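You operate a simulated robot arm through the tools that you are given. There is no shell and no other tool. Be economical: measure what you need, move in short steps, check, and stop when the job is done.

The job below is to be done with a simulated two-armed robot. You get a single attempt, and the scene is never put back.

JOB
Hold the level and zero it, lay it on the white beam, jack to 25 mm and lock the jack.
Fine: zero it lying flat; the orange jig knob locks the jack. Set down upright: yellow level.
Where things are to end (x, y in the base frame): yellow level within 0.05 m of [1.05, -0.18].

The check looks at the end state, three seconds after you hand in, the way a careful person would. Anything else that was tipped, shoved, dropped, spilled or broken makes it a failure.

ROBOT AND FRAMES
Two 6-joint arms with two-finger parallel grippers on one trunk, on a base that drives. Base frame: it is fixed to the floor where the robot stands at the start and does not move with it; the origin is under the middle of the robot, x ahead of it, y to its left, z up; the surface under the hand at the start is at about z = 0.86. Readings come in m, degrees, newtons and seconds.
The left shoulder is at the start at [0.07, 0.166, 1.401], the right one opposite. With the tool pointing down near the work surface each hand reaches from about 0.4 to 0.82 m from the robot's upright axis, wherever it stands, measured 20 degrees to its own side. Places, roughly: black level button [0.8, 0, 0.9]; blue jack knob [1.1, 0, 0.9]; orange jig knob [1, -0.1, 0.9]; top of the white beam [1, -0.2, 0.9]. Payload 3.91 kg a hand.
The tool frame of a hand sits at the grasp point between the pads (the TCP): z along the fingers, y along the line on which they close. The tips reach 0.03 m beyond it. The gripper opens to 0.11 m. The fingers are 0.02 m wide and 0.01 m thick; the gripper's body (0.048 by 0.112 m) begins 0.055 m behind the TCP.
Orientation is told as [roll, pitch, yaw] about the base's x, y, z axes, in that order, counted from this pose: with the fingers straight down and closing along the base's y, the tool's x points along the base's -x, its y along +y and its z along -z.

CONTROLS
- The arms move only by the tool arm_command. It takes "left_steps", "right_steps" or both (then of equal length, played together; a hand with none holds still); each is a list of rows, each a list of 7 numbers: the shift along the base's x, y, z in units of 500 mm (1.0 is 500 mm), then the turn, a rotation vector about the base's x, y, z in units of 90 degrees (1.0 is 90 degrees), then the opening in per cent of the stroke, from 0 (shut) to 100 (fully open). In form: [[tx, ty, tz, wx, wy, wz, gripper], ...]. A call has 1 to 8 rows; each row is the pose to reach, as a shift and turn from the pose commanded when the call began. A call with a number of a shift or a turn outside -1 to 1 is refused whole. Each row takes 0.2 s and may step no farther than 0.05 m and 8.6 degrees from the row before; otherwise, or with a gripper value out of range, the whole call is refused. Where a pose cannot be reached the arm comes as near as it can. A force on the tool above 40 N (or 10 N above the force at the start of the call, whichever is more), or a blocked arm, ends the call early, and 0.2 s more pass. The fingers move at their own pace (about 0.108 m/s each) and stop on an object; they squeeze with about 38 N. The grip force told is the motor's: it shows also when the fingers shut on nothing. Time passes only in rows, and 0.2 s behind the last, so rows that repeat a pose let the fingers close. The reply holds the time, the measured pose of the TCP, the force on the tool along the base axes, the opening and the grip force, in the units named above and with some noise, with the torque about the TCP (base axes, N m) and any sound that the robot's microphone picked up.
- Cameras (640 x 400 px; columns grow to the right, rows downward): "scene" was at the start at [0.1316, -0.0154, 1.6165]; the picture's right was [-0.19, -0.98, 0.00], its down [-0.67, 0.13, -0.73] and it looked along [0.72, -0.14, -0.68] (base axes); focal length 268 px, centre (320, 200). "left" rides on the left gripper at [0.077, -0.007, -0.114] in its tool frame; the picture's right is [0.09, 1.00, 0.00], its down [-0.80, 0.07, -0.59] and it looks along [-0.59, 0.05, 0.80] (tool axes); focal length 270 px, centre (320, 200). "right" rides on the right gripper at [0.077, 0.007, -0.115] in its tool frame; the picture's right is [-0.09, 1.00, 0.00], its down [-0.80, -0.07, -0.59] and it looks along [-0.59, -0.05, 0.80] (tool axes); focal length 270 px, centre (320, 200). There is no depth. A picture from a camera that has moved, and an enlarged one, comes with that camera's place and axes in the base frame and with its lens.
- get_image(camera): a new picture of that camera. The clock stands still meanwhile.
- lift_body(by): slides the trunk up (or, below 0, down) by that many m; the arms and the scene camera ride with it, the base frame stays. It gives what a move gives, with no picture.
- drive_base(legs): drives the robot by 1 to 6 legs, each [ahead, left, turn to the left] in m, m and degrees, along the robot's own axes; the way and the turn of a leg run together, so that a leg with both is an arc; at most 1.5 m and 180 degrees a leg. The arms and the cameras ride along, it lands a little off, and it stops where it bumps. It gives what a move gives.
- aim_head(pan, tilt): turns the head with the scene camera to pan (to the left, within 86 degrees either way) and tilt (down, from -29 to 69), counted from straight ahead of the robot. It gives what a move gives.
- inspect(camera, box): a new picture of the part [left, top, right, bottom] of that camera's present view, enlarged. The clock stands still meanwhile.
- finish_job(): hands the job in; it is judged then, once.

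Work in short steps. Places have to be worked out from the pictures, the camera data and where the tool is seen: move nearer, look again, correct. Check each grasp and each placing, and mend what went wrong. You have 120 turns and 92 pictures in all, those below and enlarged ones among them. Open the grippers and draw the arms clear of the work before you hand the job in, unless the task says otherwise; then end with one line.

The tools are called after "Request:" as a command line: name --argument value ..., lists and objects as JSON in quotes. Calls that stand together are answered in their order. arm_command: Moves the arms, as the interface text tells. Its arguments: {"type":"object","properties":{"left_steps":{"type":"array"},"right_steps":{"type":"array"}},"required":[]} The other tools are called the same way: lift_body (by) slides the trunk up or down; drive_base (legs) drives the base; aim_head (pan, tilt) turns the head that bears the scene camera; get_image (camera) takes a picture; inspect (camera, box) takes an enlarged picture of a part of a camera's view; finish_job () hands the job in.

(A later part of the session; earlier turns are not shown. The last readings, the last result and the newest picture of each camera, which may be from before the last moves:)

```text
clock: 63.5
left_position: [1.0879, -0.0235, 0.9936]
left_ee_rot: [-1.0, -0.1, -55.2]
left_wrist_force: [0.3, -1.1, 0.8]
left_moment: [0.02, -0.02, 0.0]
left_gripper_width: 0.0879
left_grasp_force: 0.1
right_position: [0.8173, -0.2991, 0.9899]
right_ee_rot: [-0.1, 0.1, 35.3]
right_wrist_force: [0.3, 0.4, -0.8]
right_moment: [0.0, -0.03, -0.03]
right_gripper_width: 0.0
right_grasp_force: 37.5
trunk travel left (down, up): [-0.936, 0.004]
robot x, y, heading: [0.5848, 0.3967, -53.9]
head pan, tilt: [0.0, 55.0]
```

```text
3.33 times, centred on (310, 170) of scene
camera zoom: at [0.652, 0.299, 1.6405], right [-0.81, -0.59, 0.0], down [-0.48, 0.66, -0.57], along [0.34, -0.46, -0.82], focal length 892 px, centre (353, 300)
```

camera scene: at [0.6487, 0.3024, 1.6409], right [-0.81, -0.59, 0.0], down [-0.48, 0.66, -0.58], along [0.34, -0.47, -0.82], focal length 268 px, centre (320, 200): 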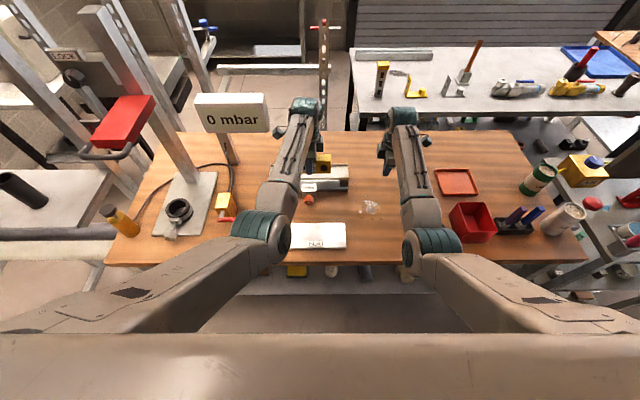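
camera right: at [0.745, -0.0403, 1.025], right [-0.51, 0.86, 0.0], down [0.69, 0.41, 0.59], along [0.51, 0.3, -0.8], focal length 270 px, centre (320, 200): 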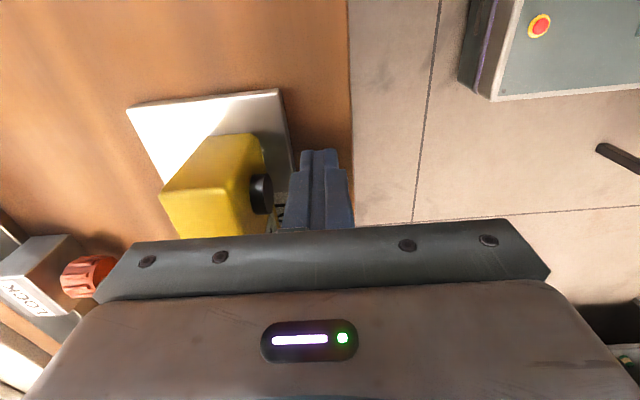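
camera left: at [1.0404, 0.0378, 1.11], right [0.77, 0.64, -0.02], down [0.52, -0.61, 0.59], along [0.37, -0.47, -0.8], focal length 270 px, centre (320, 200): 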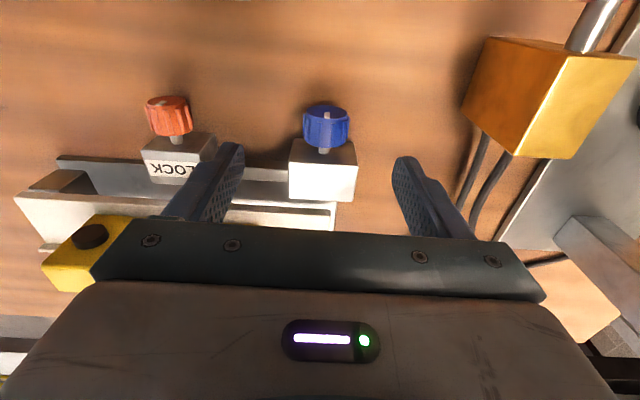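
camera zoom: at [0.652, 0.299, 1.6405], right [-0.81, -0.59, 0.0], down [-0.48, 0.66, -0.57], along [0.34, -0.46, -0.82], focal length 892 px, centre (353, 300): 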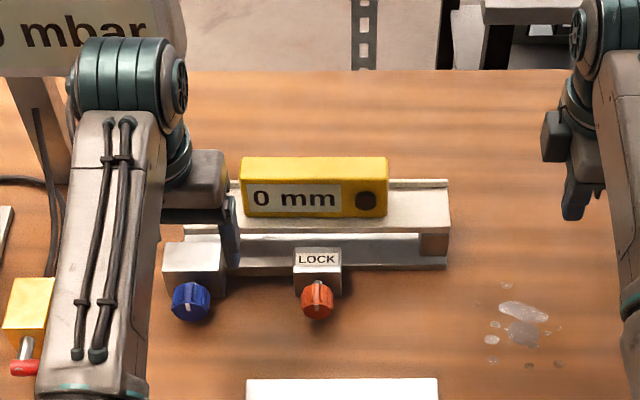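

The display on the beam reads "0 mm", and the level's centre is ≈ (1.057, −0.189), within tolerance. Both cameras put the blue knob centre at (1.097, −0.030, 0.888). I'll descend over it with the fingertips just past its axis and check.

Request:
arm_command --left_steps '[[0.008, -0.005, -0.05, 0, 0, 0, 60], [0.015, -0.009, -0.11, 0, 0, 0, 60], [0.015, -0.009, -0.163, 0, 0, 0, 60], [0.015, -0.009, -0.163, 0, 0, 0, 60]]'

Request:
inspect --camera "left" --box '[170, 60, 470, 250]'

```text
clock: 64.5
left_position: [1.0964, -0.027, 0.9128]
left_ee_rot: [-1.0, 0.0, -55.3]
left_wrist_force: [-0.1, -0.3, 0.0]
left_moment: [0.0, 0.02, 0.01]
left_gripper_width: 0.0661
left_grasp_force: 0.0
right_position: [0.8156, -0.3, 0.9902]
right_ee_rot: [-0.2, 0.1, 35.4]
right_wrist_force: [0.1, 0.1, -0.1]
right_moment: [-0.01, -0.01, 0.03]
right_gripper_width: 0.0001
right_grasp_force: 37.8
trunk travel left (down, up): [-0.936, 0.004]
robot x, y, heading: [0.5802, 0.3986, -54.1]
head pan, tilt: [0.0, 55.0]
```

```text
2.11 times, centred on (320, 155) of left
camera zoom: at [1.0494, 0.0333, 1.0276], right [0.77, 0.64, -0.02], down [0.52, -0.61, 0.59], along [0.37, -0.47, -0.8], focal length 569 px, centre (320, 295)
```

zoom: 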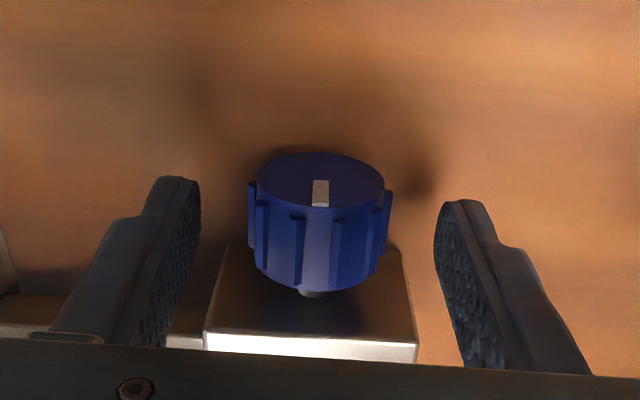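

Knob is centred between the fingers. Close on it.

Request:
arm_command --left_steps '[[0, 0, 0, 0, 0, 0, 30], [0, 0, 0, 0, 0, 0, 10], [0, 0, 0, 0, 0, 0, 10]]'

Request:
arm_command --left_steps '[[-0.0054, -0.0039, -0.0005, 0.0524, -0.0718, 0, 10], [-0.0107, -0.0078, -0.002, 0.1047, -0.1437, 0, 10], [-0.0158, -0.0115, -0.004, 0.157, -0.2155, 0, 10], [-0.0206, -0.015, -0.007, 0.2094, -0.2873, 0, 10]]'

Request:
inspect --camera "scene" --box '[230, 110, 390, 230]'

```text
clock: 65.3
left_position: [1.0963, -0.0278, 0.9122]
left_ee_rot: [-1.1, -0.1, -55.3]
left_wrist_force: [0.1, -0.3, -0.9]
left_moment: [-0.1, -0.03, -0.06]
left_gripper_width: 0.035
left_grasp_force: 44.8
right_position: [0.8185, -0.2998, 0.9895]
right_ee_rot: [-0.1, 0.1, 35.3]
right_wrist_force: [-0.3, 0.5, 0.9]
right_moment: [-0.02, 0.01, -0.03]
right_gripper_width: 0.0002
right_grasp_force: 37.7
trunk travel left (down, up): [-0.936, 0.004]
robot x, y, heading: [0.5841, 0.3974, -54.0]
head pan, tilt: [0.0, 55.0]
```

```text
clock: 66.3
left_position: [1.085, -0.0363, 0.9091]
left_ee_rot: [31.0, 0.7, -55.1]
left_wrist_force: [2.7, -3.1, 0.4]
left_moment: [0.01, 0.03, 0.07]
left_gripper_width: 0.0359
left_grasp_force: 44.5
right_position: [0.8174, -0.3002, 0.9897]
right_ee_rot: [0.0, 0.0, 35.4]
right_wrist_force: [0.5, 0.1, 0.1]
right_moment: [-0.01, 0.02, 0.02]
right_gripper_width: 0.0002
right_grasp_force: 37.5
trunk travel left (down, up): [-0.936, 0.004]
robot x, y, heading: [0.5827, 0.3979, -54.0]
head pan, tilt: [0.0, 55.0]
```

```text
3.33 times, centred on (310, 170) of scene
camera zoom: at [0.6522, 0.2974, 1.6403], right [-0.81, -0.59, 0.0], down [-0.48, 0.66, -0.57], along [0.34, -0.46, -0.82], focal length 892 px, centre (353, 300)
```

zoom: 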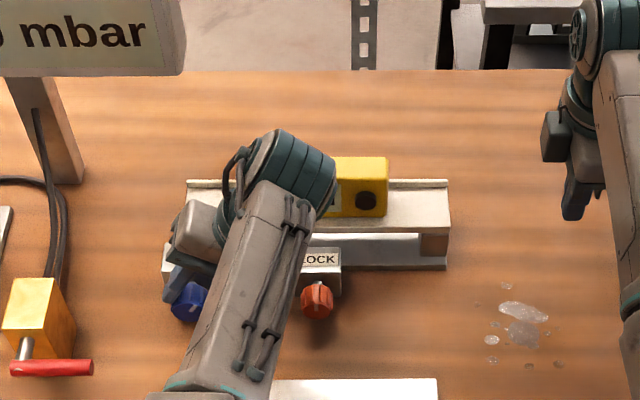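

The knob followed about 32° clockwise with little force. I'll open, roll back past vertical, and read the display.

Request:
arm_command --left_steps '[[0, 0, 0, 0, 0, 0, 48], [0, 0, 0, 0, 0, 0, 48], [0.0048, 0.0035, 0.003, -0.0524, 0.0718, 0, 48], [0.0099, 0.0072, 0.0054, -0.1047, 0.1437, 0, 48], [0.0152, 0.0111, 0.0068, -0.157, 0.2155, 0, 48], [0.0206, 0.015, 0.0072, -0.2094, 0.2873, 0, 48], [0.026, 0.0189, 0.0068, -0.262, 0.359, 0, 48], [0.0312, 0.0228, 0.0054, -0.3144, 0.4308, 0, 48]]'

Request:
inspect --camera "scene" --box '[230, 110, 390, 230]'

```text
clock: 68.1
left_position: [1.1002, -0.0241, 0.9133]
left_ee_rot: [-17.2, -0.5, -55.2]
left_wrist_force: [0.0, 0.2, -0.3]
left_moment: [0.05, -0.02, 0.0]
left_gripper_width: 0.053
left_grasp_force: 0.0
right_position: [0.8175, -0.2986, 0.9898]
right_ee_rot: [-0.1, 0.1, 35.2]
right_wrist_force: [0.3, -0.4, -0.4]
right_moment: [-0.02, 0.01, -0.02]
right_gripper_width: 0.0001
right_grasp_force: 37.8
trunk travel left (down, up): [-0.936, 0.004]
robot x, y, heading: [0.5805, 0.396, -54.2]
head pan, tilt: [0.0, 55.0]
```

```text
3.33 times, centred on (310, 170) of scene
camera zoom: at [0.6535, 0.2996, 1.6404], right [-0.81, -0.59, 0.0], down [-0.48, 0.66, -0.57], along [0.34, -0.47, -0.82], focal length 892 px, centre (353, 300)
```

zoom: 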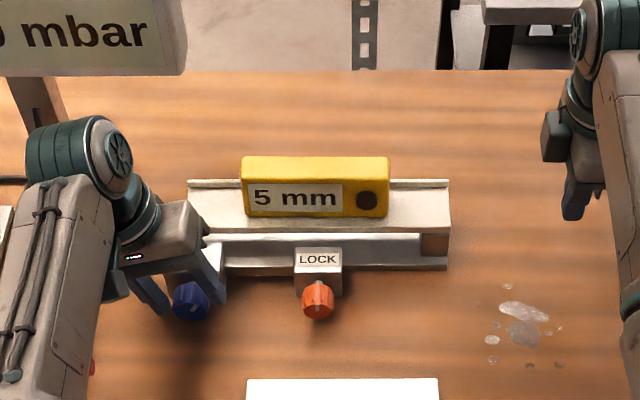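

About 32° of clockwise turn gave 5 mm. I need roughly 128° more, so I'll roll to −32°, grip, and make a full 64° stroke.

Request:
arm_command --left_steps '[[0.0051, 0.0037, -0.0024, -0.0524, 0.0718, 0, 48], [0.0099, 0.0072, -0.0054, -0.1047, 0.1437, 0, 48], [0.0099, 0.0072, -0.0054, -0.1047, 0.1437, 0, 20], [0.0099, 0.0072, -0.0054, -0.1047, 0.1437, 0, 10], [0.0099, 0.0072, -0.0054, -0.1047, 0.1437, 0, 10]]'

Request:
arm_command --left_steps '[[-0.0048, -0.0035, 0.003, 0.0524, -0.0718, 0, 10], [-0.0099, -0.0072, 0.0054, 0.1047, -0.1437, 0, 10], [-0.0152, -0.0111, 0.0068, 0.157, -0.2155, 0, 10], [-0.0206, -0.015, 0.0072, 0.2094, -0.2873, 0, 10], [-0.026, -0.0189, 0.0068, 0.262, -0.359, 0, 10], [-0.0312, -0.0228, 0.0054, 0.3144, -0.4308, 0, 10], [-0.0364, -0.0265, 0.003, 0.3668, -0.5026, 0, 10], [-0.041, -0.03, 0, 0.419, -0.5744, 0, 10]]'

Request:
arm_command --left_steps '[[0, 0, 0, 0, 0, 0, 48], [0, 0, 0, 0, 0, 0, 48], [0.0048, 0.0035, 0.003, -0.0524, 0.0718, 0, 48], [0.0099, 0.0072, 0.0054, -0.1047, 0.1437, 0, 48], [0.0152, 0.0111, 0.0068, -0.157, 0.2155, 0, 48], [0.0206, 0.015, 0.0072, -0.2094, 0.2873, 0, 48], [0.026, 0.0189, 0.0068, -0.262, 0.359, 0, 48], [0.0312, 0.0228, 0.0054, -0.3144, 0.4308, 0, 48]]'

Request:
inspect --camera "scene" --box '[230, 110, 390, 230]'

```text
clock: 69.3
left_position: [1.1078, -0.0198, 0.9097]
left_ee_rot: [-33.0, -0.8, -55.0]
left_wrist_force: [5.7, 4.8, -0.9]
left_moment: [0.34, 0.0, -0.08]
left_gripper_width: 0.0351
left_grasp_force: 45.4
right_position: [0.8176, -0.299, 0.9905]
right_ee_rot: [-0.2, 0.1, 35.4]
right_wrist_force: [0.3, -0.7, -0.2]
right_moment: [0.01, 0.0, -0.01]
right_gripper_width: 0.0
right_grasp_force: 37.5
trunk travel left (down, up): [-0.936, 0.004]
robot x, y, heading: [0.5775, 0.3928, -54.0]
head pan, tilt: [0.0, 55.0]
```

```text
clock: 71.1
left_position: [1.0835, -0.0364, 0.9104]
left_ee_rot: [31.2, 0.5, -55.1]
left_wrist_force: [6.8, -6.0, 18.5]
left_moment: [-0.22, -0.5, -0.27]
left_gripper_width: 0.0349
left_grasp_force: 45.2
right_position: [0.817, -0.2993, 0.99]
right_ee_rot: [-0.1, 0.0, 35.3]
right_wrist_force: [0.7, -0.3, 0.3]
right_moment: [0.0, -0.01, 0.03]
right_gripper_width: 0.0002
right_grasp_force: 37.5
trunk travel left (down, up): [-0.936, 0.004]
robot x, y, heading: [0.5837, 0.3956, -53.8]
head pan, tilt: [0.0, 55.0]
```

```text
clock: 72.9
left_position: [1.1003, -0.0241, 0.9132]
left_ee_rot: [-17.2, -0.4, -55.2]
left_wrist_force: [-0.4, -0.1, 0.4]
left_moment: [0.04, -0.03, -0.03]
left_gripper_width: 0.0529
left_grasp_force: 0.2
right_position: [0.8173, -0.2992, 0.9908]
right_ee_rot: [-0.1, 0.1, 35.4]
right_wrist_force: [-0.6, 0.7, 0.1]
right_moment: [0.03, 0.01, 0.0]
right_gripper_width: 0.0
right_grasp_force: 38.1
trunk travel left (down, up): [-0.936, 0.004]
robot x, y, heading: [0.5787, 0.398, -54.1]
head pan, tilt: [0.0, 55.0]
```

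```text
3.33 times, centred on (310, 170) of scene
camera zoom: at [0.6534, 0.2997, 1.6405], right [-0.81, -0.59, 0.0], down [-0.48, 0.66, -0.57], along [0.34, -0.47, -0.82], focal length 892 px, centre (353, 300)
```

zoom: 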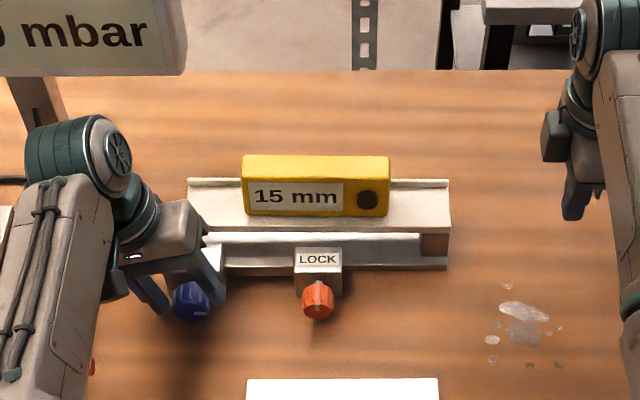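

15 mm now, exactly as predicted. One more identical stroke should give 25 mm.

Request:
arm_command --left_steps '[[0.0051, 0.0037, -0.0024, -0.0524, 0.0718, 0, 48], [0.0099, 0.0072, -0.0054, -0.1047, 0.1437, 0, 48], [0.0099, 0.0072, -0.0054, -0.1047, 0.1437, 0, 20], [0.0099, 0.0072, -0.0054, -0.1047, 0.1437, 0, 10], [0.0099, 0.0072, -0.0054, -0.1047, 0.1437, 0, 10]]'

Request:
arm_command --left_steps '[[-0.0048, -0.0035, 0.003, 0.0524, -0.0718, 0, 10], [-0.0099, -0.0072, 0.0054, 0.1047, -0.1437, 0, 10], [-0.0152, -0.0111, 0.0068, 0.157, -0.2155, 0, 10], [-0.0206, -0.015, 0.0072, 0.2094, -0.2873, 0, 10], [-0.026, -0.0189, 0.0068, 0.262, -0.359, 0, 10], [-0.0312, -0.0228, 0.0054, 0.3144, -0.4308, 0, 10], [-0.0364, -0.0265, 0.003, 0.3668, -0.5026, 0, 10], [-0.041, -0.03, 0, 0.419, -0.5744, 0, 10]]'

Request:
arm_command --left_steps '[[0, 0, 0, 0, 0, 0, 48], [0, 0, 0, 0, 0, 0, 48], [0.0048, 0.0035, 0.003, -0.0524, 0.0718, 0, 48], [0.0099, 0.0072, 0.0054, -0.1047, 0.1437, 0, 48], [0.0152, 0.0111, 0.0068, -0.157, 0.2155, 0, 48], [0.0206, 0.015, 0.0072, -0.2094, 0.2873, 0, 48], [0.026, 0.0189, 0.0068, -0.262, 0.359, 0, 48], [0.0312, 0.0228, 0.0054, -0.3144, 0.4308, 0, 48]]'

Request:
inspect --camera "scene" --box '[230, 110, 390, 230]'

```text
clock: 74.1
left_position: [1.1077, -0.0197, 0.9105]
left_ee_rot: [-33.0, -0.9, -54.9]
left_wrist_force: [5.1, 3.6, -0.3]
left_moment: [0.38, 0.04, -0.08]
left_gripper_width: 0.0345
left_grasp_force: 45.2
right_position: [0.8182, -0.3, 0.9906]
right_ee_rot: [-0.1, 0.2, 35.3]
right_wrist_force: [0.3, -0.2, 0.5]
right_moment: [0.02, -0.02, -0.02]
right_gripper_width: 0.0
right_grasp_force: 38.3
trunk travel left (down, up): [-0.936, 0.004]
robot x, y, heading: [0.5834, 0.3967, -54.0]
head pan, tilt: [0.0, 55.0]
```

```text
clock: 75.9
left_position: [1.0835, -0.0361, 0.9104]
left_ee_rot: [31.2, 0.5, -55.2]
left_wrist_force: [4.7, -7.2, 16.8]
left_moment: [0.27, -0.11, 0.02]
left_gripper_width: 0.0348
left_grasp_force: 45.0
right_position: [0.816, -0.3001, 0.9899]
right_ee_rot: [0.0, 0.0, 35.3]
right_wrist_force: [-0.3, 0.0, -0.5]
right_moment: [-0.01, 0.05, 0.01]
right_gripper_width: 0.0
right_grasp_force: 37.2
trunk travel left (down, up): [-0.936, 0.004]
robot x, y, heading: [0.5796, 0.3965, -54.1]
head pan, tilt: [0.0, 55.0]
```

```text
clock: 77.7
left_position: [1.1005, -0.0236, 0.9126]
left_ee_rot: [-17.1, -0.5, -55.3]
left_wrist_force: [-0.1, -0.4, -0.7]
left_moment: [-0.02, -0.01, 0.01]
left_gripper_width: 0.0527
left_grasp_force: 0.1
right_position: [0.8164, -0.299, 0.9897]
right_ee_rot: [-0.1, 0.1, 35.3]
right_wrist_force: [-0.6, -0.4, 0.1]
right_moment: [-0.01, -0.01, -0.02]
right_gripper_width: 0.0002
right_grasp_force: 37.6
trunk travel left (down, up): [-0.936, 0.004]
robot x, y, heading: [0.5817, 0.3984, -54.1]
head pan, tilt: [0.0, 55.0]
```

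```text
3.33 times, centred on (310, 170) of scene
camera zoom: at [0.6534, 0.2997, 1.6405], right [-0.81, -0.59, 0.0], down [-0.48, 0.66, -0.57], along [0.34, -0.47, -0.82], focal length 892 px, centre (353, 300)
```

zoom: 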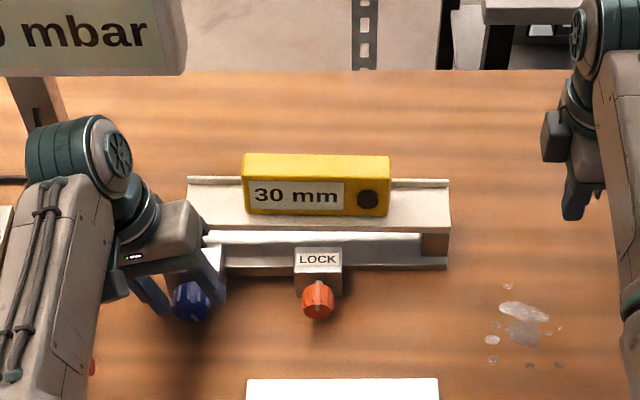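

30 mm: the display shows 5 mm steps, and the readings fit ≈0.177 mm per degree (now ≈ 28.3 mm). I'll grip near vertical and turn back ~18° to land in the middle of 25.

Request:
arm_command --left_steps '[[-0.0053, -0.0038, 0.0014, 0.0524, -0.0718, 0, 48], [-0.0107, -0.0078, 0.0018, 0.1047, -0.1437, 0, 48], [-0.0161, -0.0117, 0.0014, 0.157, -0.2155, 0, 48], [-0.0161, -0.0117, 0.0014, 0.157, -0.2155, 0, 20], [-0.0161, -0.0117, 0.0014, 0.157, -0.2155, 0, 10], [-0.0161, -0.0117, 0.0014, 0.157, -0.2155, 0, 10]]'

Request:
arm_command --left_steps '[[0.004, 0.0029, 0.0008, -0.0393, 0.0539, 0, 10], [0.0081, 0.0059, 0.0006, -0.0786, 0.1078, 0, 10], [0.0121, 0.0088, -0.0006, -0.1179, 0.1616, 0, 10], [0.0121, 0.0088, -0.0006, -0.1179, 0.1616, 0, 10]]'

Request:
inspect --camera "scene" --box '[230, 110, 390, 230]'

```text
clock: 79.1
left_position: [1.0917, -0.0299, 0.9147]
left_ee_rot: [7.0, 0.0, -55.3]
left_wrist_force: [1.8, 0.4, 1.3]
left_moment: [0.21, 0.09, 0.16]
left_gripper_width: 0.0351
left_grasp_force: 45.8
right_position: [0.8176, -0.2996, 0.9906]
right_ee_rot: [-0.1, 0.1, 35.3]
right_wrist_force: [-0.4, 0.1, 0.5]
right_moment: [0.0, -0.01, 0.03]
right_gripper_width: 0.0001
right_grasp_force: 38.1
trunk travel left (down, up): [-0.936, 0.004]
robot x, y, heading: [0.5772, 0.398, -54.1]
head pan, tilt: [0.0, 55.0]
```

```text
clock: 80.1
left_position: [1.0986, -0.0252, 0.9137]
left_ee_rot: [-11.1, -0.5, -55.2]
left_wrist_force: [8.1, 1.4, 9.3]
left_moment: [0.04, -0.15, 0.06]
left_gripper_width: 0.0349
left_grasp_force: 45.1
right_position: [0.8172, -0.2997, 0.9911]
right_ee_rot: [-0.1, 0.1, 35.2]
right_wrist_force: [0.4, -0.8, 0.0]
right_moment: [-0.03, -0.03, 0.02]
right_gripper_width: 0.0001
right_grasp_force: 37.9
trunk travel left (down, up): [-0.936, 0.004]
robot x, y, heading: [0.5742, 0.3958, -54.0]
head pan, tilt: [0.0, 55.0]
```

```text
3.33 times, centred on (310, 170) of scene
camera zoom: at [0.6525, 0.3002, 1.6406], right [-0.81, -0.59, 0.0], down [-0.48, 0.66, -0.57], along [0.34, -0.47, -0.82], focal length 892 px, centre (353, 300)
```

zoom: 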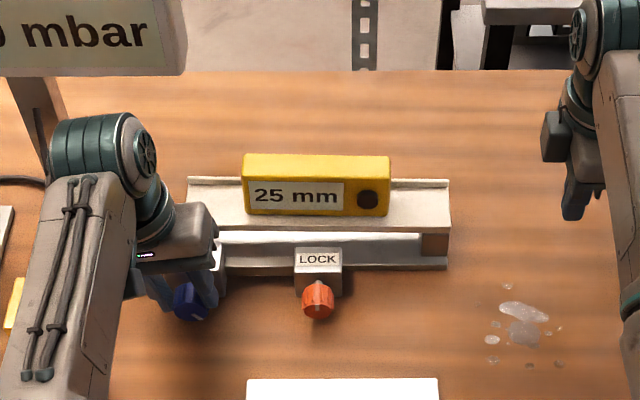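

It reads 25 mm. I'll release, lift straight clear of the blue knob, and move over the orange knob (≈ (0.990, −0.106, 0.888)).

Request:
arm_command --left_steps '[[0, 0, 0, 0, 0, 0, 48], [0, 0, 0, 0, 0, 0, 58], [0.002, 0.001, 0.03, 0, 0, 0, 58], [0.004, 0.003, 0.09, 0, 0, 0, 58], [-0.01, -0.01, 0.17, 0.0655, -0.0898, 0, 58], [-0.08, -0.06, 0.17, 0.0655, -0.0898, 0, 58], [-0.15, -0.112, 0.17, 0.0655, -0.0898, 0, 58], [-0.218, -0.161, 0.17, 0.0655, -0.0898, 0, 58]]'

Request:
get_image --camera "left"

Request:
inspect --camera "scene" --box '[230, 110, 390, 230]'

```text
refused: row 5 steps farther than a row can; nothing moved
```

```text
31 pictures are left
camera left: at [1.0681, 0.0491, 1.0275], right [0.75, 0.63, -0.19], down [0.61, -0.55, 0.58], along [0.26, -0.55, -0.79], focal length 270 px, centre (320, 200)
```

left: 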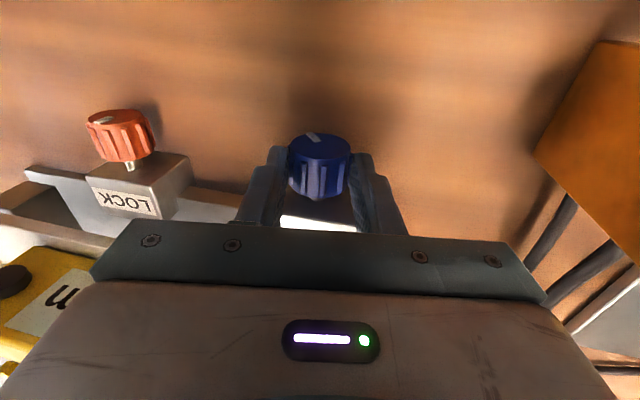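

```text
3.33 times, centred on (310, 170) of scene
camera zoom: at [0.6525, 0.3002, 1.6406], right [-0.81, -0.59, 0.0], down [-0.48, 0.66, -0.57], along [0.34, -0.47, -0.82], focal length 892 px, centre (353, 300)
```

zoom: 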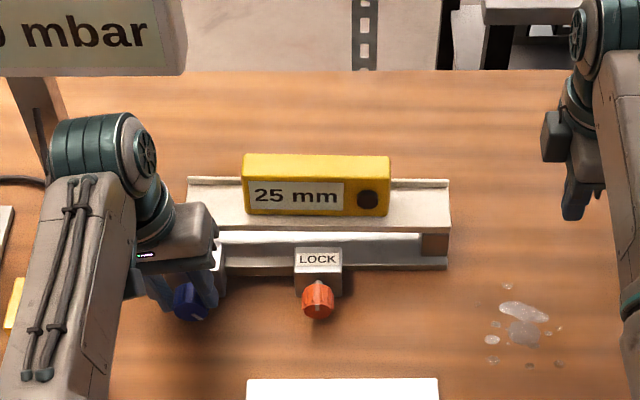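

One row was too large a turn; I'll split it into gentler steps.

Request:
arm_command --left_steps '[[0, 0, 0, 0, 0, 0, 48], [0, 0, 0, 0, 0, 0, 58], [0.002, 0.001, 0.03, 0, 0, 0, 58], [0.004, 0.003, 0.09, 0.03, -0.04, 0, 58], [-0.01, -0.01, 0.17, 0.0655, -0.0898, 0, 58], [-0.08, -0.06, 0.17, 0.0655, -0.0898, 0, 58], [-0.15, -0.112, 0.17, 0.0655, -0.0898, 0, 58], [-0.218, -0.161, 0.17, 0.0655, -0.0898, 0, 58]]'

Request:
get_image --camera "left"

```text
clock: 82.1
left_position: [1.0218, -0.089, 0.9893]
left_ee_rot: [1.2, -0.1, -53.8]
left_wrist_force: [-0.1, -0.9, 0.9]
left_moment: [0.02, 0.02, -0.02]
left_gripper_width: 0.0638
left_grasp_force: 0.1
right_position: [0.8176, -0.3001, 0.9905]
right_ee_rot: [-0.1, 0.1, 35.2]
right_wrist_force: [0.4, -0.1, -0.1]
right_moment: [0.0, -0.02, 0.02]
right_gripper_width: 0.0
right_grasp_force: 37.4
trunk travel left (down, up): [-0.936, 0.004]
robot x, y, heading: [0.579, 0.3994, -53.9]
head pan, tilt: [0.0, 55.0]
stopped in row 8 (left hand): the arm was blocked; the commanded pose is now the measured one
```

```text
29 pictures are left
camera left: at [0.9695, -0.0324, 1.1042], right [0.75, 0.66, 0.02], down [0.52, -0.61, 0.6], along [0.41, -0.44, -0.8], focal length 270 px, centre (320, 200)
```

left: 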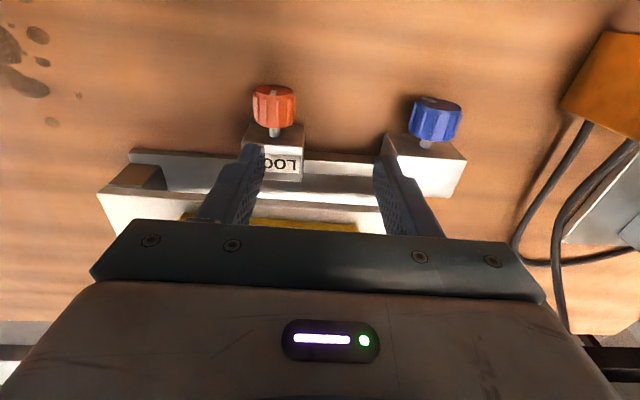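

Blocked mid-move. I'll check the scene to see what the arm is touching.

Request:
get_image --camera "scene"

Request:
inspect --camera "scene" --box '[230, 110, 390, 230]'

```text
28 pictures are left
camera scene: at [0.6535, 0.2994, 1.6404], right [-0.81, -0.59, 0.0], down [-0.48, 0.66, -0.57], along [0.34, -0.46, -0.82], focal length 268 px, centre (320, 200)
```

scene: 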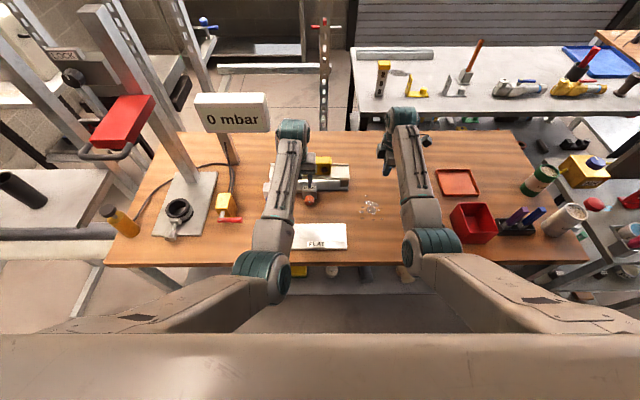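

```text
3.33 times, centred on (310, 170) of scene
camera zoom: at [0.6535, 0.2994, 1.6404], right [-0.81, -0.59, 0.0], down [-0.48, 0.66, -0.57], along [0.34, -0.46, -0.82], focal length 892 px, centre (353, 300)
```

zoom: 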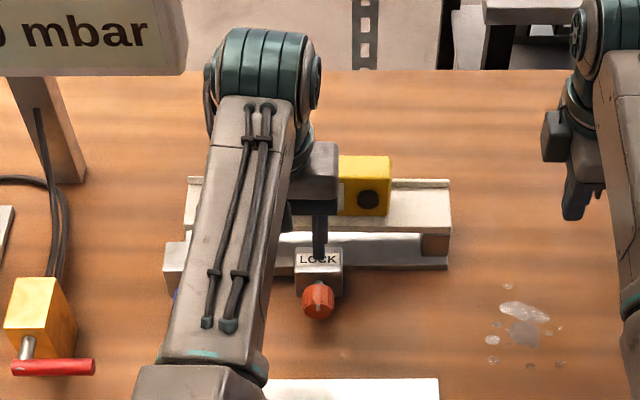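

Nothing is touched; it's the arm's own limit near the centre line. I'll nudge the right hand left a little (clear of the sieves), then move the base 5 cm back and 8 cm right so the orange knob lies ahead of the left arm.

Request:
arm_command --right_steps '[[0.032, 0.023, 0, 0, 0, 0, 0], [0.065, 0.047, 0, 0, 0, 0, 0]]'

Request:
drive_base --legs '[[-0.05, 0, 0], [0, -0.08, 0]]'

Request:
get_image --camera "left"

Request:
inspect --camera "scene" --box '[200, 90, 400, 230]'

```text
clock: 82.7
left_position: [1.0212, -0.0899, 0.9893]
left_ee_rot: [1.1, -0.1, -53.8]
left_wrist_force: [-0.9, -0.5, 0.3]
left_moment: [-0.02, 0.03, 0.02]
left_gripper_width: 0.0639
left_grasp_force: 0.0
right_position: [0.8497, -0.2757, 0.9904]
right_ee_rot: [-0.2, 0.2, 35.3]
right_wrist_force: [0.3, 0.8, 0.1]
right_moment: [-0.01, 0.02, 0.04]
right_gripper_width: 0.0
right_grasp_force: 37.7
trunk travel left (down, up): [-0.936, 0.004]
robot x, y, heading: [0.5755, 0.3982, -54.1]
head pan, tilt: [0.0, 55.0]
```

```text
clock: 84.3
left_position: [0.9326, -0.0938, 0.9863]
left_ee_rot: [1.0, 0.0, -53.6]
left_wrist_force: [0.6, 0.7, -0.5]
left_moment: [0.01, 0.07, -0.02]
left_gripper_width: 0.0637
left_grasp_force: 0.0
right_position: [0.763, -0.2805, 0.9901]
right_ee_rot: [0.2, 0.4, 35.3]
right_wrist_force: [1.1, 0.0, 0.1]
right_moment: [0.03, 0.03, -0.02]
right_gripper_width: 0.0
right_grasp_force: 37.8
trunk travel left (down, up): [-0.936, 0.004]
robot x, y, heading: [0.4876, 0.3881, -54.0]
head pan, tilt: [0.0, 55.0]
```

```text
26 pictures are left
camera left: at [0.8817, -0.0362, 1.1015], right [0.75, 0.66, 0.02], down [0.52, -0.61, 0.59], along [0.4, -0.44, -0.8], focal length 270 px, centre (320, 200)
```

left: 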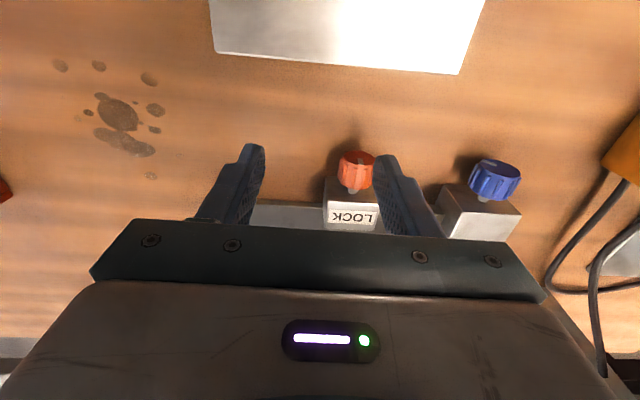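

```text
2.86 times, centred on (300, 160) of scene
camera zoom: at [0.5684, 0.295, 1.64], right [-0.81, -0.59, 0.01], down [-0.49, 0.66, -0.57], along [0.33, -0.46, -0.82], focal length 765 px, centre (377, 314)
```

zoom: 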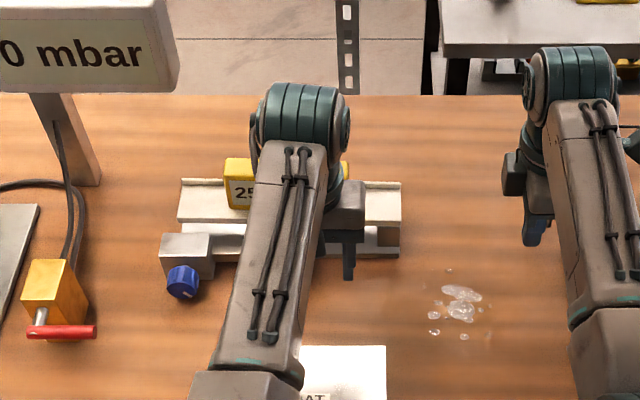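

Orange knob from this view: (0.992, −0.107), agreeing with earlier. I'll move over it and descend as with the blue one.

Request:
arm_command --left_steps '[[0.06, -0.013, 0, 0, 0, 0, 58], [0.117, -0.026, 0, 0, 0, 0, 58], [0.117, -0.026, -0.05, 0, 0, 0, 58], [0.117, -0.026, -0.1, 0, 0, 0, 58], [0.117, -0.026, -0.145, 0, 0, 0, 58], [0.117, -0.026, -0.145, 0, 0, 0, 58]]'

Request:
inspect --camera "left" --box '[170, 60, 470, 250]'

```text
clock: 85.7
left_position: [0.9879, -0.1067, 0.9168]
left_ee_rot: [1.3, -0.2, -53.5]
left_wrist_force: [0.2, 0.2, 0.6]
left_moment: [-0.02, 0.03, 0.02]
left_gripper_width: 0.0636
left_grasp_force: 0.1
right_position: [0.7569, -0.282, 0.9913]
right_ee_rot: [-0.1, 0.0, 35.5]
right_wrist_force: [0.7, 1.1, -0.7]
right_moment: [0.01, 0.0, 0.01]
right_gripper_width: 0.0003
right_grasp_force: 37.6
trunk travel left (down, up): [-0.936, 0.004]
robot x, y, heading: [0.4843, 0.3952, -54.0]
head pan, tilt: [0.0, 55.0]
```

```text
2.11 times, centred on (320, 155) of left
camera zoom: at [0.9353, -0.0496, 1.0317], right [0.75, 0.66, 0.02], down [0.52, -0.61, 0.6], along [0.41, -0.44, -0.8], focal length 569 px, centre (320, 295)
```

zoom: 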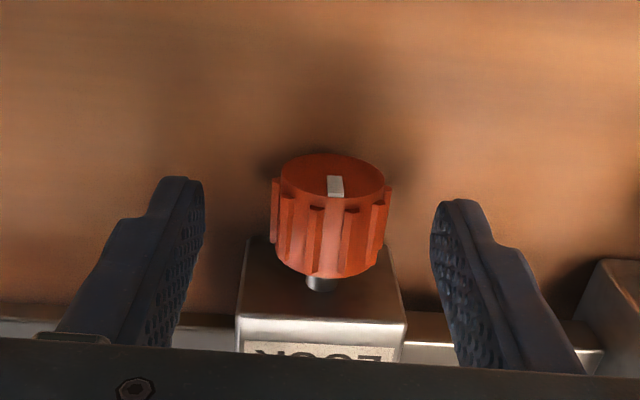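

Good alignment (3 mm off sideways). I'll correct, close, and turn 32° clockwise, watching the forces.

Request:
arm_command --left_steps '[[0.006, 0.004, -0.007, 0, 0, 0, 58], [0.006, 0.004, -0.007, 0, 0, 0, 25], [0.006, 0.004, -0.007, 0, 0, 0, 8], [0.006, 0.004, -0.007, 0, 0, 0, 8]]'

Request:
arm_command --left_steps '[[-0.0054, -0.0039, -0.0005, 0.0524, -0.0718, 0, 8], [-0.0107, -0.0078, -0.002, 0.1047, -0.1437, 0, 8], [-0.0158, -0.0115, -0.004, 0.157, -0.2155, 0, 8], [-0.0206, -0.015, -0.007, 0.2094, -0.2873, 0, 8]]'

Request:
inspect --camera "left" --box '[170, 60, 470, 250]'

```text
clock: 86.7
left_position: [0.9906, -0.1062, 0.9121]
left_ee_rot: [1.3, -0.1, -53.5]
left_wrist_force: [-0.4, -1.8, -3.2]
left_moment: [-0.04, 0.02, -0.08]
left_gripper_width: 0.0291
left_grasp_force: 44.7
right_position: [0.7572, -0.282, 0.9905]
right_ee_rot: [-0.1, 0.0, 35.4]
right_wrist_force: [-0.4, -0.3, 0.6]
right_moment: [-0.01, 0.0, -0.04]
right_gripper_width: 0.0
right_grasp_force: 37.5
trunk travel left (down, up): [-0.936, 0.004]
robot x, y, heading: [0.4882, 0.395, -53.8]
head pan, tilt: [0.0, 55.0]
```

```text
clock: 87.7
left_position: [0.9784, -0.113, 0.9082]
left_ee_rot: [33.4, -0.2, -53.7]
left_wrist_force: [2.5, -8.0, -1.3]
left_moment: [0.73, 0.63, 0.27]
left_gripper_width: 0.0295
left_grasp_force: 45.2
right_position: [0.7579, -0.2823, 0.9899]
right_ee_rot: [0.0, 0.1, 35.5]
right_wrist_force: [-0.6, -0.6, -0.9]
right_moment: [-0.02, -0.01, 0.02]
right_gripper_width: 0.0
right_grasp_force: 37.4
trunk travel left (down, up): [-0.936, 0.004]
robot x, y, heading: [0.4877, 0.3919, -54.2]
head pan, tilt: [0.0, 55.0]
```

```text
2.11 times, centred on (320, 155) of left
camera zoom: at [0.8796, -0.0908, 1.0008], right [0.62, 0.56, 0.55], down [0.26, -0.8, 0.54], along [0.74, -0.19, -0.64], focal length 569 px, centre (320, 295)
```

zoom: 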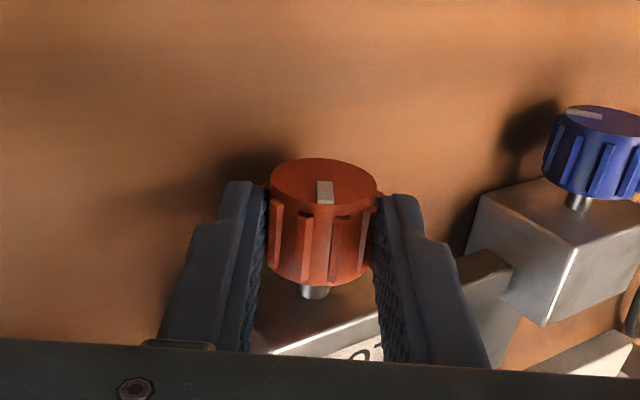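

The orange knob turned cleanly with the hand. I'll open, roll back to −16°, regrip and turn further clockwise.

Request:
arm_command --left_steps '[[0, 0, 0, 0, 0, 0, 45], [0, 0, 0, 0, 0, 0, 45], [0.0048, 0.0035, 0.003, -0.0524, 0.0718, 0, 45], [0.0099, 0.0072, 0.0054, -0.1047, 0.1437, 0, 45], [0.0152, 0.0111, 0.0068, -0.157, 0.2155, 0, 45], [0.0206, 0.015, 0.0072, -0.2094, 0.2873, 0, 45], [0.026, 0.0189, 0.0068, -0.262, 0.359, 0, 45], [0.0312, 0.0228, 0.0054, -0.3144, 0.4308, 0, 45]]'

Request:
arm_command --left_steps '[[0, 0, 0, 0, 0, 0, 20], [0, 0, 0, 0, 0, 0, 8], [-0.0053, -0.0038, 0.0014, 0.0524, -0.0718, 0, 8], [-0.0107, -0.0078, 0.0018, 0.1047, -0.1437, 0, 8], [-0.0161, -0.0117, 0.0014, 0.157, -0.2155, 0, 8], [-0.0213, -0.0155, 0, 0.2094, -0.2873, 0, 8], [-0.0264, -0.0193, -0.0024, 0.262, -0.359, 0, 8], [-0.0312, -0.0228, -0.0054, 0.3144, -0.4308, 0, 8]]'

Request:
inspect --camera "left" --box '[170, 60, 470, 250]'

```text
clock: 89.5
left_position: [0.9957, -0.1012, 0.911]
left_ee_rot: [-14.9, -0.1, -53.6]
left_wrist_force: [0.4, 0.7, 0.3]
left_moment: [0.0, 0.01, 0.01]
left_gripper_width: 0.0495
left_grasp_force: 0.1
right_position: [0.7585, -0.2801, 0.9897]
right_ee_rot: [0.0, 0.2, 35.4]
right_wrist_force: [0.4, 0.6, 0.0]
right_moment: [0.02, 0.0, -0.01]
right_gripper_width: 0.0001
right_grasp_force: 37.5
trunk travel left (down, up): [-0.936, 0.004]
robot x, y, heading: [0.4841, 0.3931, -53.9]
head pan, tilt: [0.0, 55.0]
```

```text
clock: 91.3
left_position: [0.9806, -0.114, 0.9084]
left_ee_rot: [33.3, 0.0, -53.6]
left_wrist_force: [2.6, -1.9, -3.0]
left_moment: [0.83, 0.63, 0.43]
left_gripper_width: 0.0285
left_grasp_force: 45.0
right_position: [0.7574, -0.2814, 0.9897]
right_ee_rot: [0.0, 0.1, 35.5]
right_wrist_force: [0.3, -0.2, 0.2]
right_moment: [0.02, 0.0, 0.01]
right_gripper_width: 0.0
right_grasp_force: 37.2
trunk travel left (down, up): [-0.936, 0.004]
robot x, y, heading: [0.4874, 0.3955, -54.0]
head pan, tilt: [0.0, 55.0]
```

```text
2.11 times, centred on (320, 155) of left
camera zoom: at [0.8796, -0.091, 1.0011], right [0.62, 0.56, 0.55], down [0.26, -0.8, 0.54], along [0.74, -0.19, -0.64], focal length 569 px, centre (320, 295)
```

zoom: 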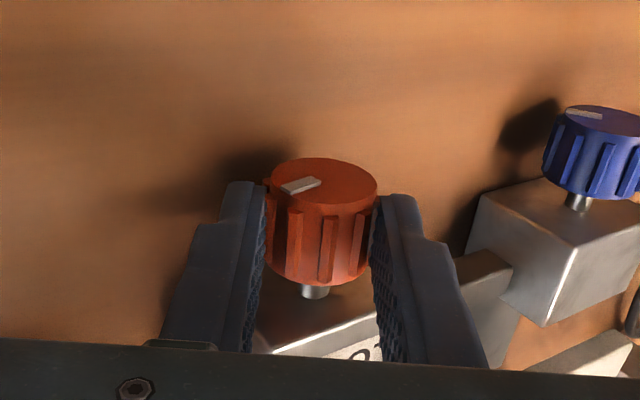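

Turned about 80° with no stop yet. Another stroke.

Request:
arm_command --left_steps '[[0, 0, 0, 0, 0, 0, 45], [0, 0, 0, 0, 0, 0, 45], [0.0048, 0.0035, 0.003, -0.0524, 0.0718, 0, 45], [0.0099, 0.0072, 0.0054, -0.1047, 0.1437, 0, 45], [0.0152, 0.0111, 0.0068, -0.157, 0.2155, 0, 45], [0.0206, 0.015, 0.0072, -0.2094, 0.2873, 0, 45], [0.026, 0.0189, 0.0068, -0.262, 0.359, 0, 45], [0.0312, 0.0228, 0.0054, -0.3144, 0.4308, 0, 45]]'

Request:
inspect --camera "scene" --box '[230, 100, 390, 220]'

Request:
arm_command --left_steps '[[0, 0, 0, 0, 0, 0, 20], [0, 0, 0, 0, 0, 0, 8], [-0.0053, -0.0038, 0.0014, 0.0524, -0.0718, 0, 8], [-0.0107, -0.0078, 0.0018, 0.1047, -0.1437, 0, 8], [-0.0161, -0.0117, 0.0014, 0.157, -0.2155, 0, 8], [-0.0213, -0.0155, 0, 0.2094, -0.2873, 0, 8], [-0.0264, -0.0193, -0.0024, 0.262, -0.359, 0, 8], [-0.0312, -0.0228, -0.0054, 0.3144, -0.4308, 0, 8]]'

Request:
inspect --camera "left" --box '[170, 60, 470, 250]'

```text
clock: 93.1
left_position: [0.9955, -0.1015, 0.9125]
left_ee_rot: [-14.9, -0.2, -53.6]
left_wrist_force: [0.1, 0.1, 0.2]
left_moment: [0.02, 0.03, 0.05]
left_gripper_width: 0.0492
left_grasp_force: 0.1
right_position: [0.7582, -0.2813, 0.9905]
right_ee_rot: [-0.2, 0.1, 35.4]
right_wrist_force: [0.0, -0.4, 0.4]
right_moment: [-0.01, 0.04, -0.01]
right_gripper_width: 0.0001
right_grasp_force: 37.8
trunk travel left (down, up): [-0.936, 0.004]
robot x, y, heading: [0.4851, 0.3928, -54.3]
head pan, tilt: [0.0, 55.0]
```

```text
3.33 times, centred on (310, 160) of scene
camera zoom: at [0.5608, 0.2942, 1.6404], right [-0.81, -0.59, 0.0], down [-0.48, 0.66, -0.57], along [0.34, -0.46, -0.82], focal length 892 px, centre (353, 333)
```

zoom: 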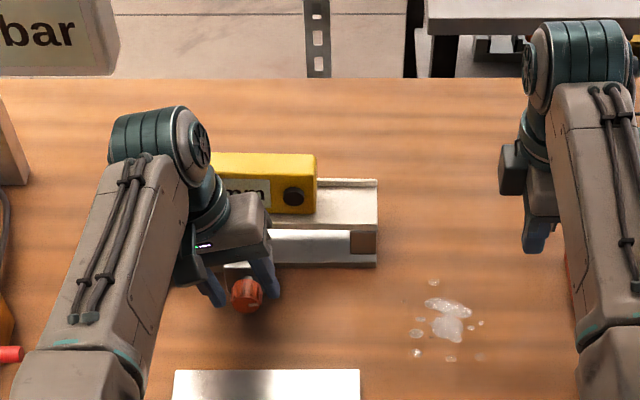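

```text
clock: 94.9
left_position: [0.9801, -0.114, 0.9078]
left_ee_rot: [33.3, -0.2, -53.8]
left_wrist_force: [6.9, -5.5, 0.4]
left_moment: [0.39, 0.64, 0.34]
left_gripper_width: 0.0293
left_grasp_force: 44.7
right_position: [0.7574, -0.2812, 0.989]
right_ee_rot: [0.0, 0.0, 35.5]
right_wrist_force: [-0.1, 0.6, 0.1]
right_moment: [-0.03, 0.01, -0.02]
right_gripper_width: 0.0002
right_grasp_force: 37.6
trunk travel left (down, up): [-0.936, 0.004]
robot x, y, heading: [0.4857, 0.3886, -54.1]
head pan, tilt: [0.0, 55.0]
```

```text
2.11 times, centred on (320, 155) of left
camera zoom: at [0.8797, -0.0908, 1.0005], right [0.62, 0.57, 0.55], down [0.26, -0.8, 0.54], along [0.74, -0.19, -0.64], focal length 569 px, centre (320, 295)
```

zoom: 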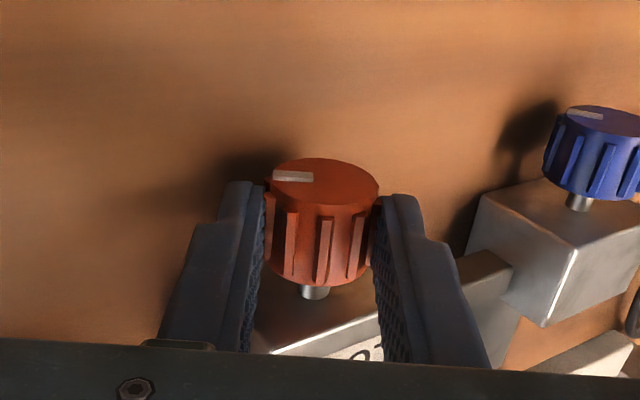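

Comparing marks, the knob is still following the hand (total ≈ 128°) with no stop felt. I'll continue clockwise until it resists.

Request:
arm_command --left_steps '[[0, 0, 0, 0, 0, 0, 45], [0, 0, 0, 0, 0, 0, 45], [0.0048, 0.0035, 0.003, -0.0524, 0.0718, 0, 45], [0.0099, 0.0072, 0.0054, -0.1047, 0.1437, 0, 45], [0.0152, 0.0111, 0.0068, -0.157, 0.2155, 0, 45], [0.0206, 0.015, 0.0072, -0.2094, 0.2873, 0, 45], [0.026, 0.0189, 0.0068, -0.262, 0.359, 0, 45], [0.0312, 0.0228, 0.0054, -0.3144, 0.4308, 0, 45]]'

Request:
inspect --camera "left" --box '[170, 60, 470, 250]'

Request:
arm_command --left_steps '[[0, 0, 0, 0, 0, 0, 20], [0, 0, 0, 0, 0, 0, 8], [-0.0053, -0.0038, 0.0014, 0.0524, -0.0718, 0, 8], [-0.0107, -0.0078, 0.0018, 0.1047, -0.1437, 0, 8], [-0.0161, -0.0117, 0.0014, 0.157, -0.2155, 0, 8], [-0.0213, -0.0155, 0, 0.2094, -0.2873, 0, 8], [-0.0264, -0.0193, -0.0024, 0.262, -0.359, 0, 8], [-0.0312, -0.0228, -0.0054, 0.3144, -0.4308, 0, 8]]'

Request:
inspect --camera "left" --box '[170, 60, 470, 250]'

```text
clock: 96.7
left_position: [0.9955, -0.102, 0.9111]
left_ee_rot: [-14.9, -0.1, -53.6]
left_wrist_force: [0.8, -0.7, 0.2]
left_moment: [0.0, 0.0, 0.0]
left_gripper_width: 0.0495
left_grasp_force: 0.1
right_position: [0.7578, -0.2806, 0.9902]
right_ee_rot: [-0.1, 0.1, 35.4]
right_wrist_force: [0.1, 0.2, 0.1]
right_moment: [-0.01, -0.03, 0.01]
right_gripper_width: 0.0001
right_grasp_force: 37.6
trunk travel left (down, up): [-0.936, 0.004]
robot x, y, heading: [0.4865, 0.3933, -53.7]
head pan, tilt: [0.0, 55.0]
```

```text
2.11 times, centred on (320, 155) of left
camera zoom: at [0.9694, -0.0249, 1.0246], right [0.72, 0.64, -0.26], down [0.65, -0.51, 0.56], along [0.23, -0.57, -0.79], focal length 569 px, centre (320, 295)
```

zoom: 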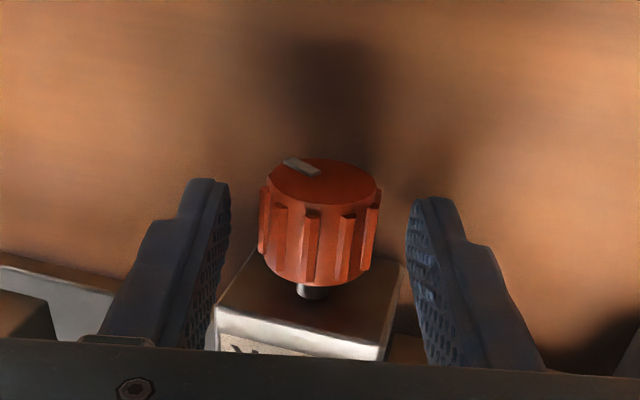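

```text
clock: 98.5
left_position: [0.9774, -0.1131, 0.9085]
left_ee_rot: [33.5, -0.2, -53.7]
left_wrist_force: [-2.0, 1.4, -1.1]
left_moment: [0.6, 0.87, 0.43]
left_gripper_width: 0.0292
left_grasp_force: 45.3
right_position: [0.7569, -0.2817, 0.9902]
right_ee_rot: [-0.2, 0.0, 35.5]
right_wrist_force: [0.4, 0.3, 0.2]
right_moment: [-0.01, 0.03, -0.02]
right_gripper_width: 0.0
right_grasp_force: 38.1
trunk travel left (down, up): [-0.936, 0.004]
robot x, y, heading: [0.4897, 0.3928, -54.0]
head pan, tilt: [0.0, 55.0]
```

```text
2.11 times, centred on (320, 155) of left
camera zoom: at [0.8788, -0.0901, 1.001], right [0.62, 0.56, 0.55], down [0.26, -0.8, 0.54], along [0.74, -0.19, -0.64], focal length 569 px, centre (320, 295)
```

zoom: 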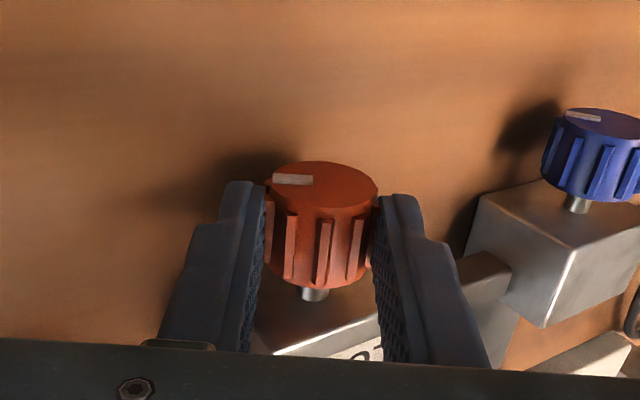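

The mark is in the same place as before the stroke: the knob hit its stop and the fingers slipped, so the jack is locked (~120° clockwise). I'll open, roll upright and lift clear.

Request:
arm_command --left_steps '[[0, 0, 0, 0, 0, 0, 45], [0, 0, 0, 0, 0, 0, 50], [0.0048, 0.0035, 0.003, -0.0524, 0.0718, 0, 50], [0.0099, 0.0072, 0.0054, -0.1047, 0.1437, 0, 50], [0.0152, 0.0111, 0.0068, -0.157, 0.2155, 0, 50], [0.0206, 0.015, 0.0072, -0.2094, 0.2873, 0, 50], [0.0206, 0.015, 0.07, -0.2094, 0.2873, 0, 55], [0.0206, 0.015, 0.14, -0.2094, 0.2873, 0, 60]]'

Request:
arm_command --left_steps '[[0.04, 0.02, 0, 0, 0, 0, 60], [0.11, 0.07, 0, 0, 0, 0, 60], [0.18, 0.12, 0, 0, 0, 0, 60], [0.25, 0.17, 0, 0, 0, 0, 60]]'

Request:
inspect --camera "scene" --box '[230, 100, 390, 220]'

```text
clock: 100.3
left_position: [0.9892, -0.1045, 0.9782]
left_ee_rot: [1.4, 0.0, -53.7]
left_wrist_force: [-0.4, 0.2, 0.0]
left_moment: [0.01, 0.01, 0.01]
left_gripper_width: 0.0658
left_grasp_force: 0.2
right_position: [0.7572, -0.2802, 0.9918]
right_ee_rot: [-0.1, 0.0, 35.5]
right_wrist_force: [0.3, 0.4, -0.5]
right_moment: [-0.01, 0.02, 0.02]
right_gripper_width: 0.0
right_grasp_force: 37.5
trunk travel left (down, up): [-0.936, 0.004]
robot x, y, heading: [0.4891, 0.3965, -54.0]
head pan, tilt: [0.0, 55.0]
```

```text
clock: 101.3
left_position: [1.116, -0.0196, 0.9767]
left_ee_rot: [1.2, -0.1, -53.6]
left_wrist_force: [0.9, -0.1, -0.4]
left_moment: [0.0, 0.01, 0.04]
left_gripper_width: 0.0661
left_grasp_force: 0.0
right_position: [0.7575, -0.2817, 0.9895]
right_ee_rot: [-0.1, 0.1, 35.5]
right_wrist_force: [-0.2, 1.1, 0.5]
right_moment: [0.0, 0.01, -0.02]
right_gripper_width: 0.0
right_grasp_force: 38.0
trunk travel left (down, up): [-0.936, 0.004]
robot x, y, heading: [0.4875, 0.3888, -54.2]
head pan, tilt: [0.0, 55.0]
```

```text
3.33 times, centred on (310, 160) of scene
camera zoom: at [0.5614, 0.2949, 1.6404], right [-0.81, -0.59, 0.0], down [-0.48, 0.66, -0.57], along [0.34, -0.46, -0.82], focal length 892 px, centre (353, 333)
```

zoom: 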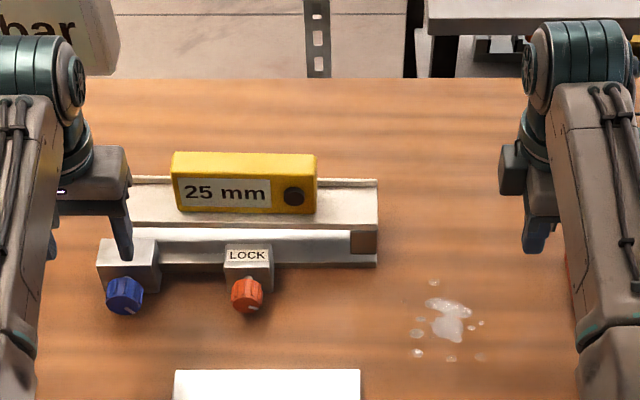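

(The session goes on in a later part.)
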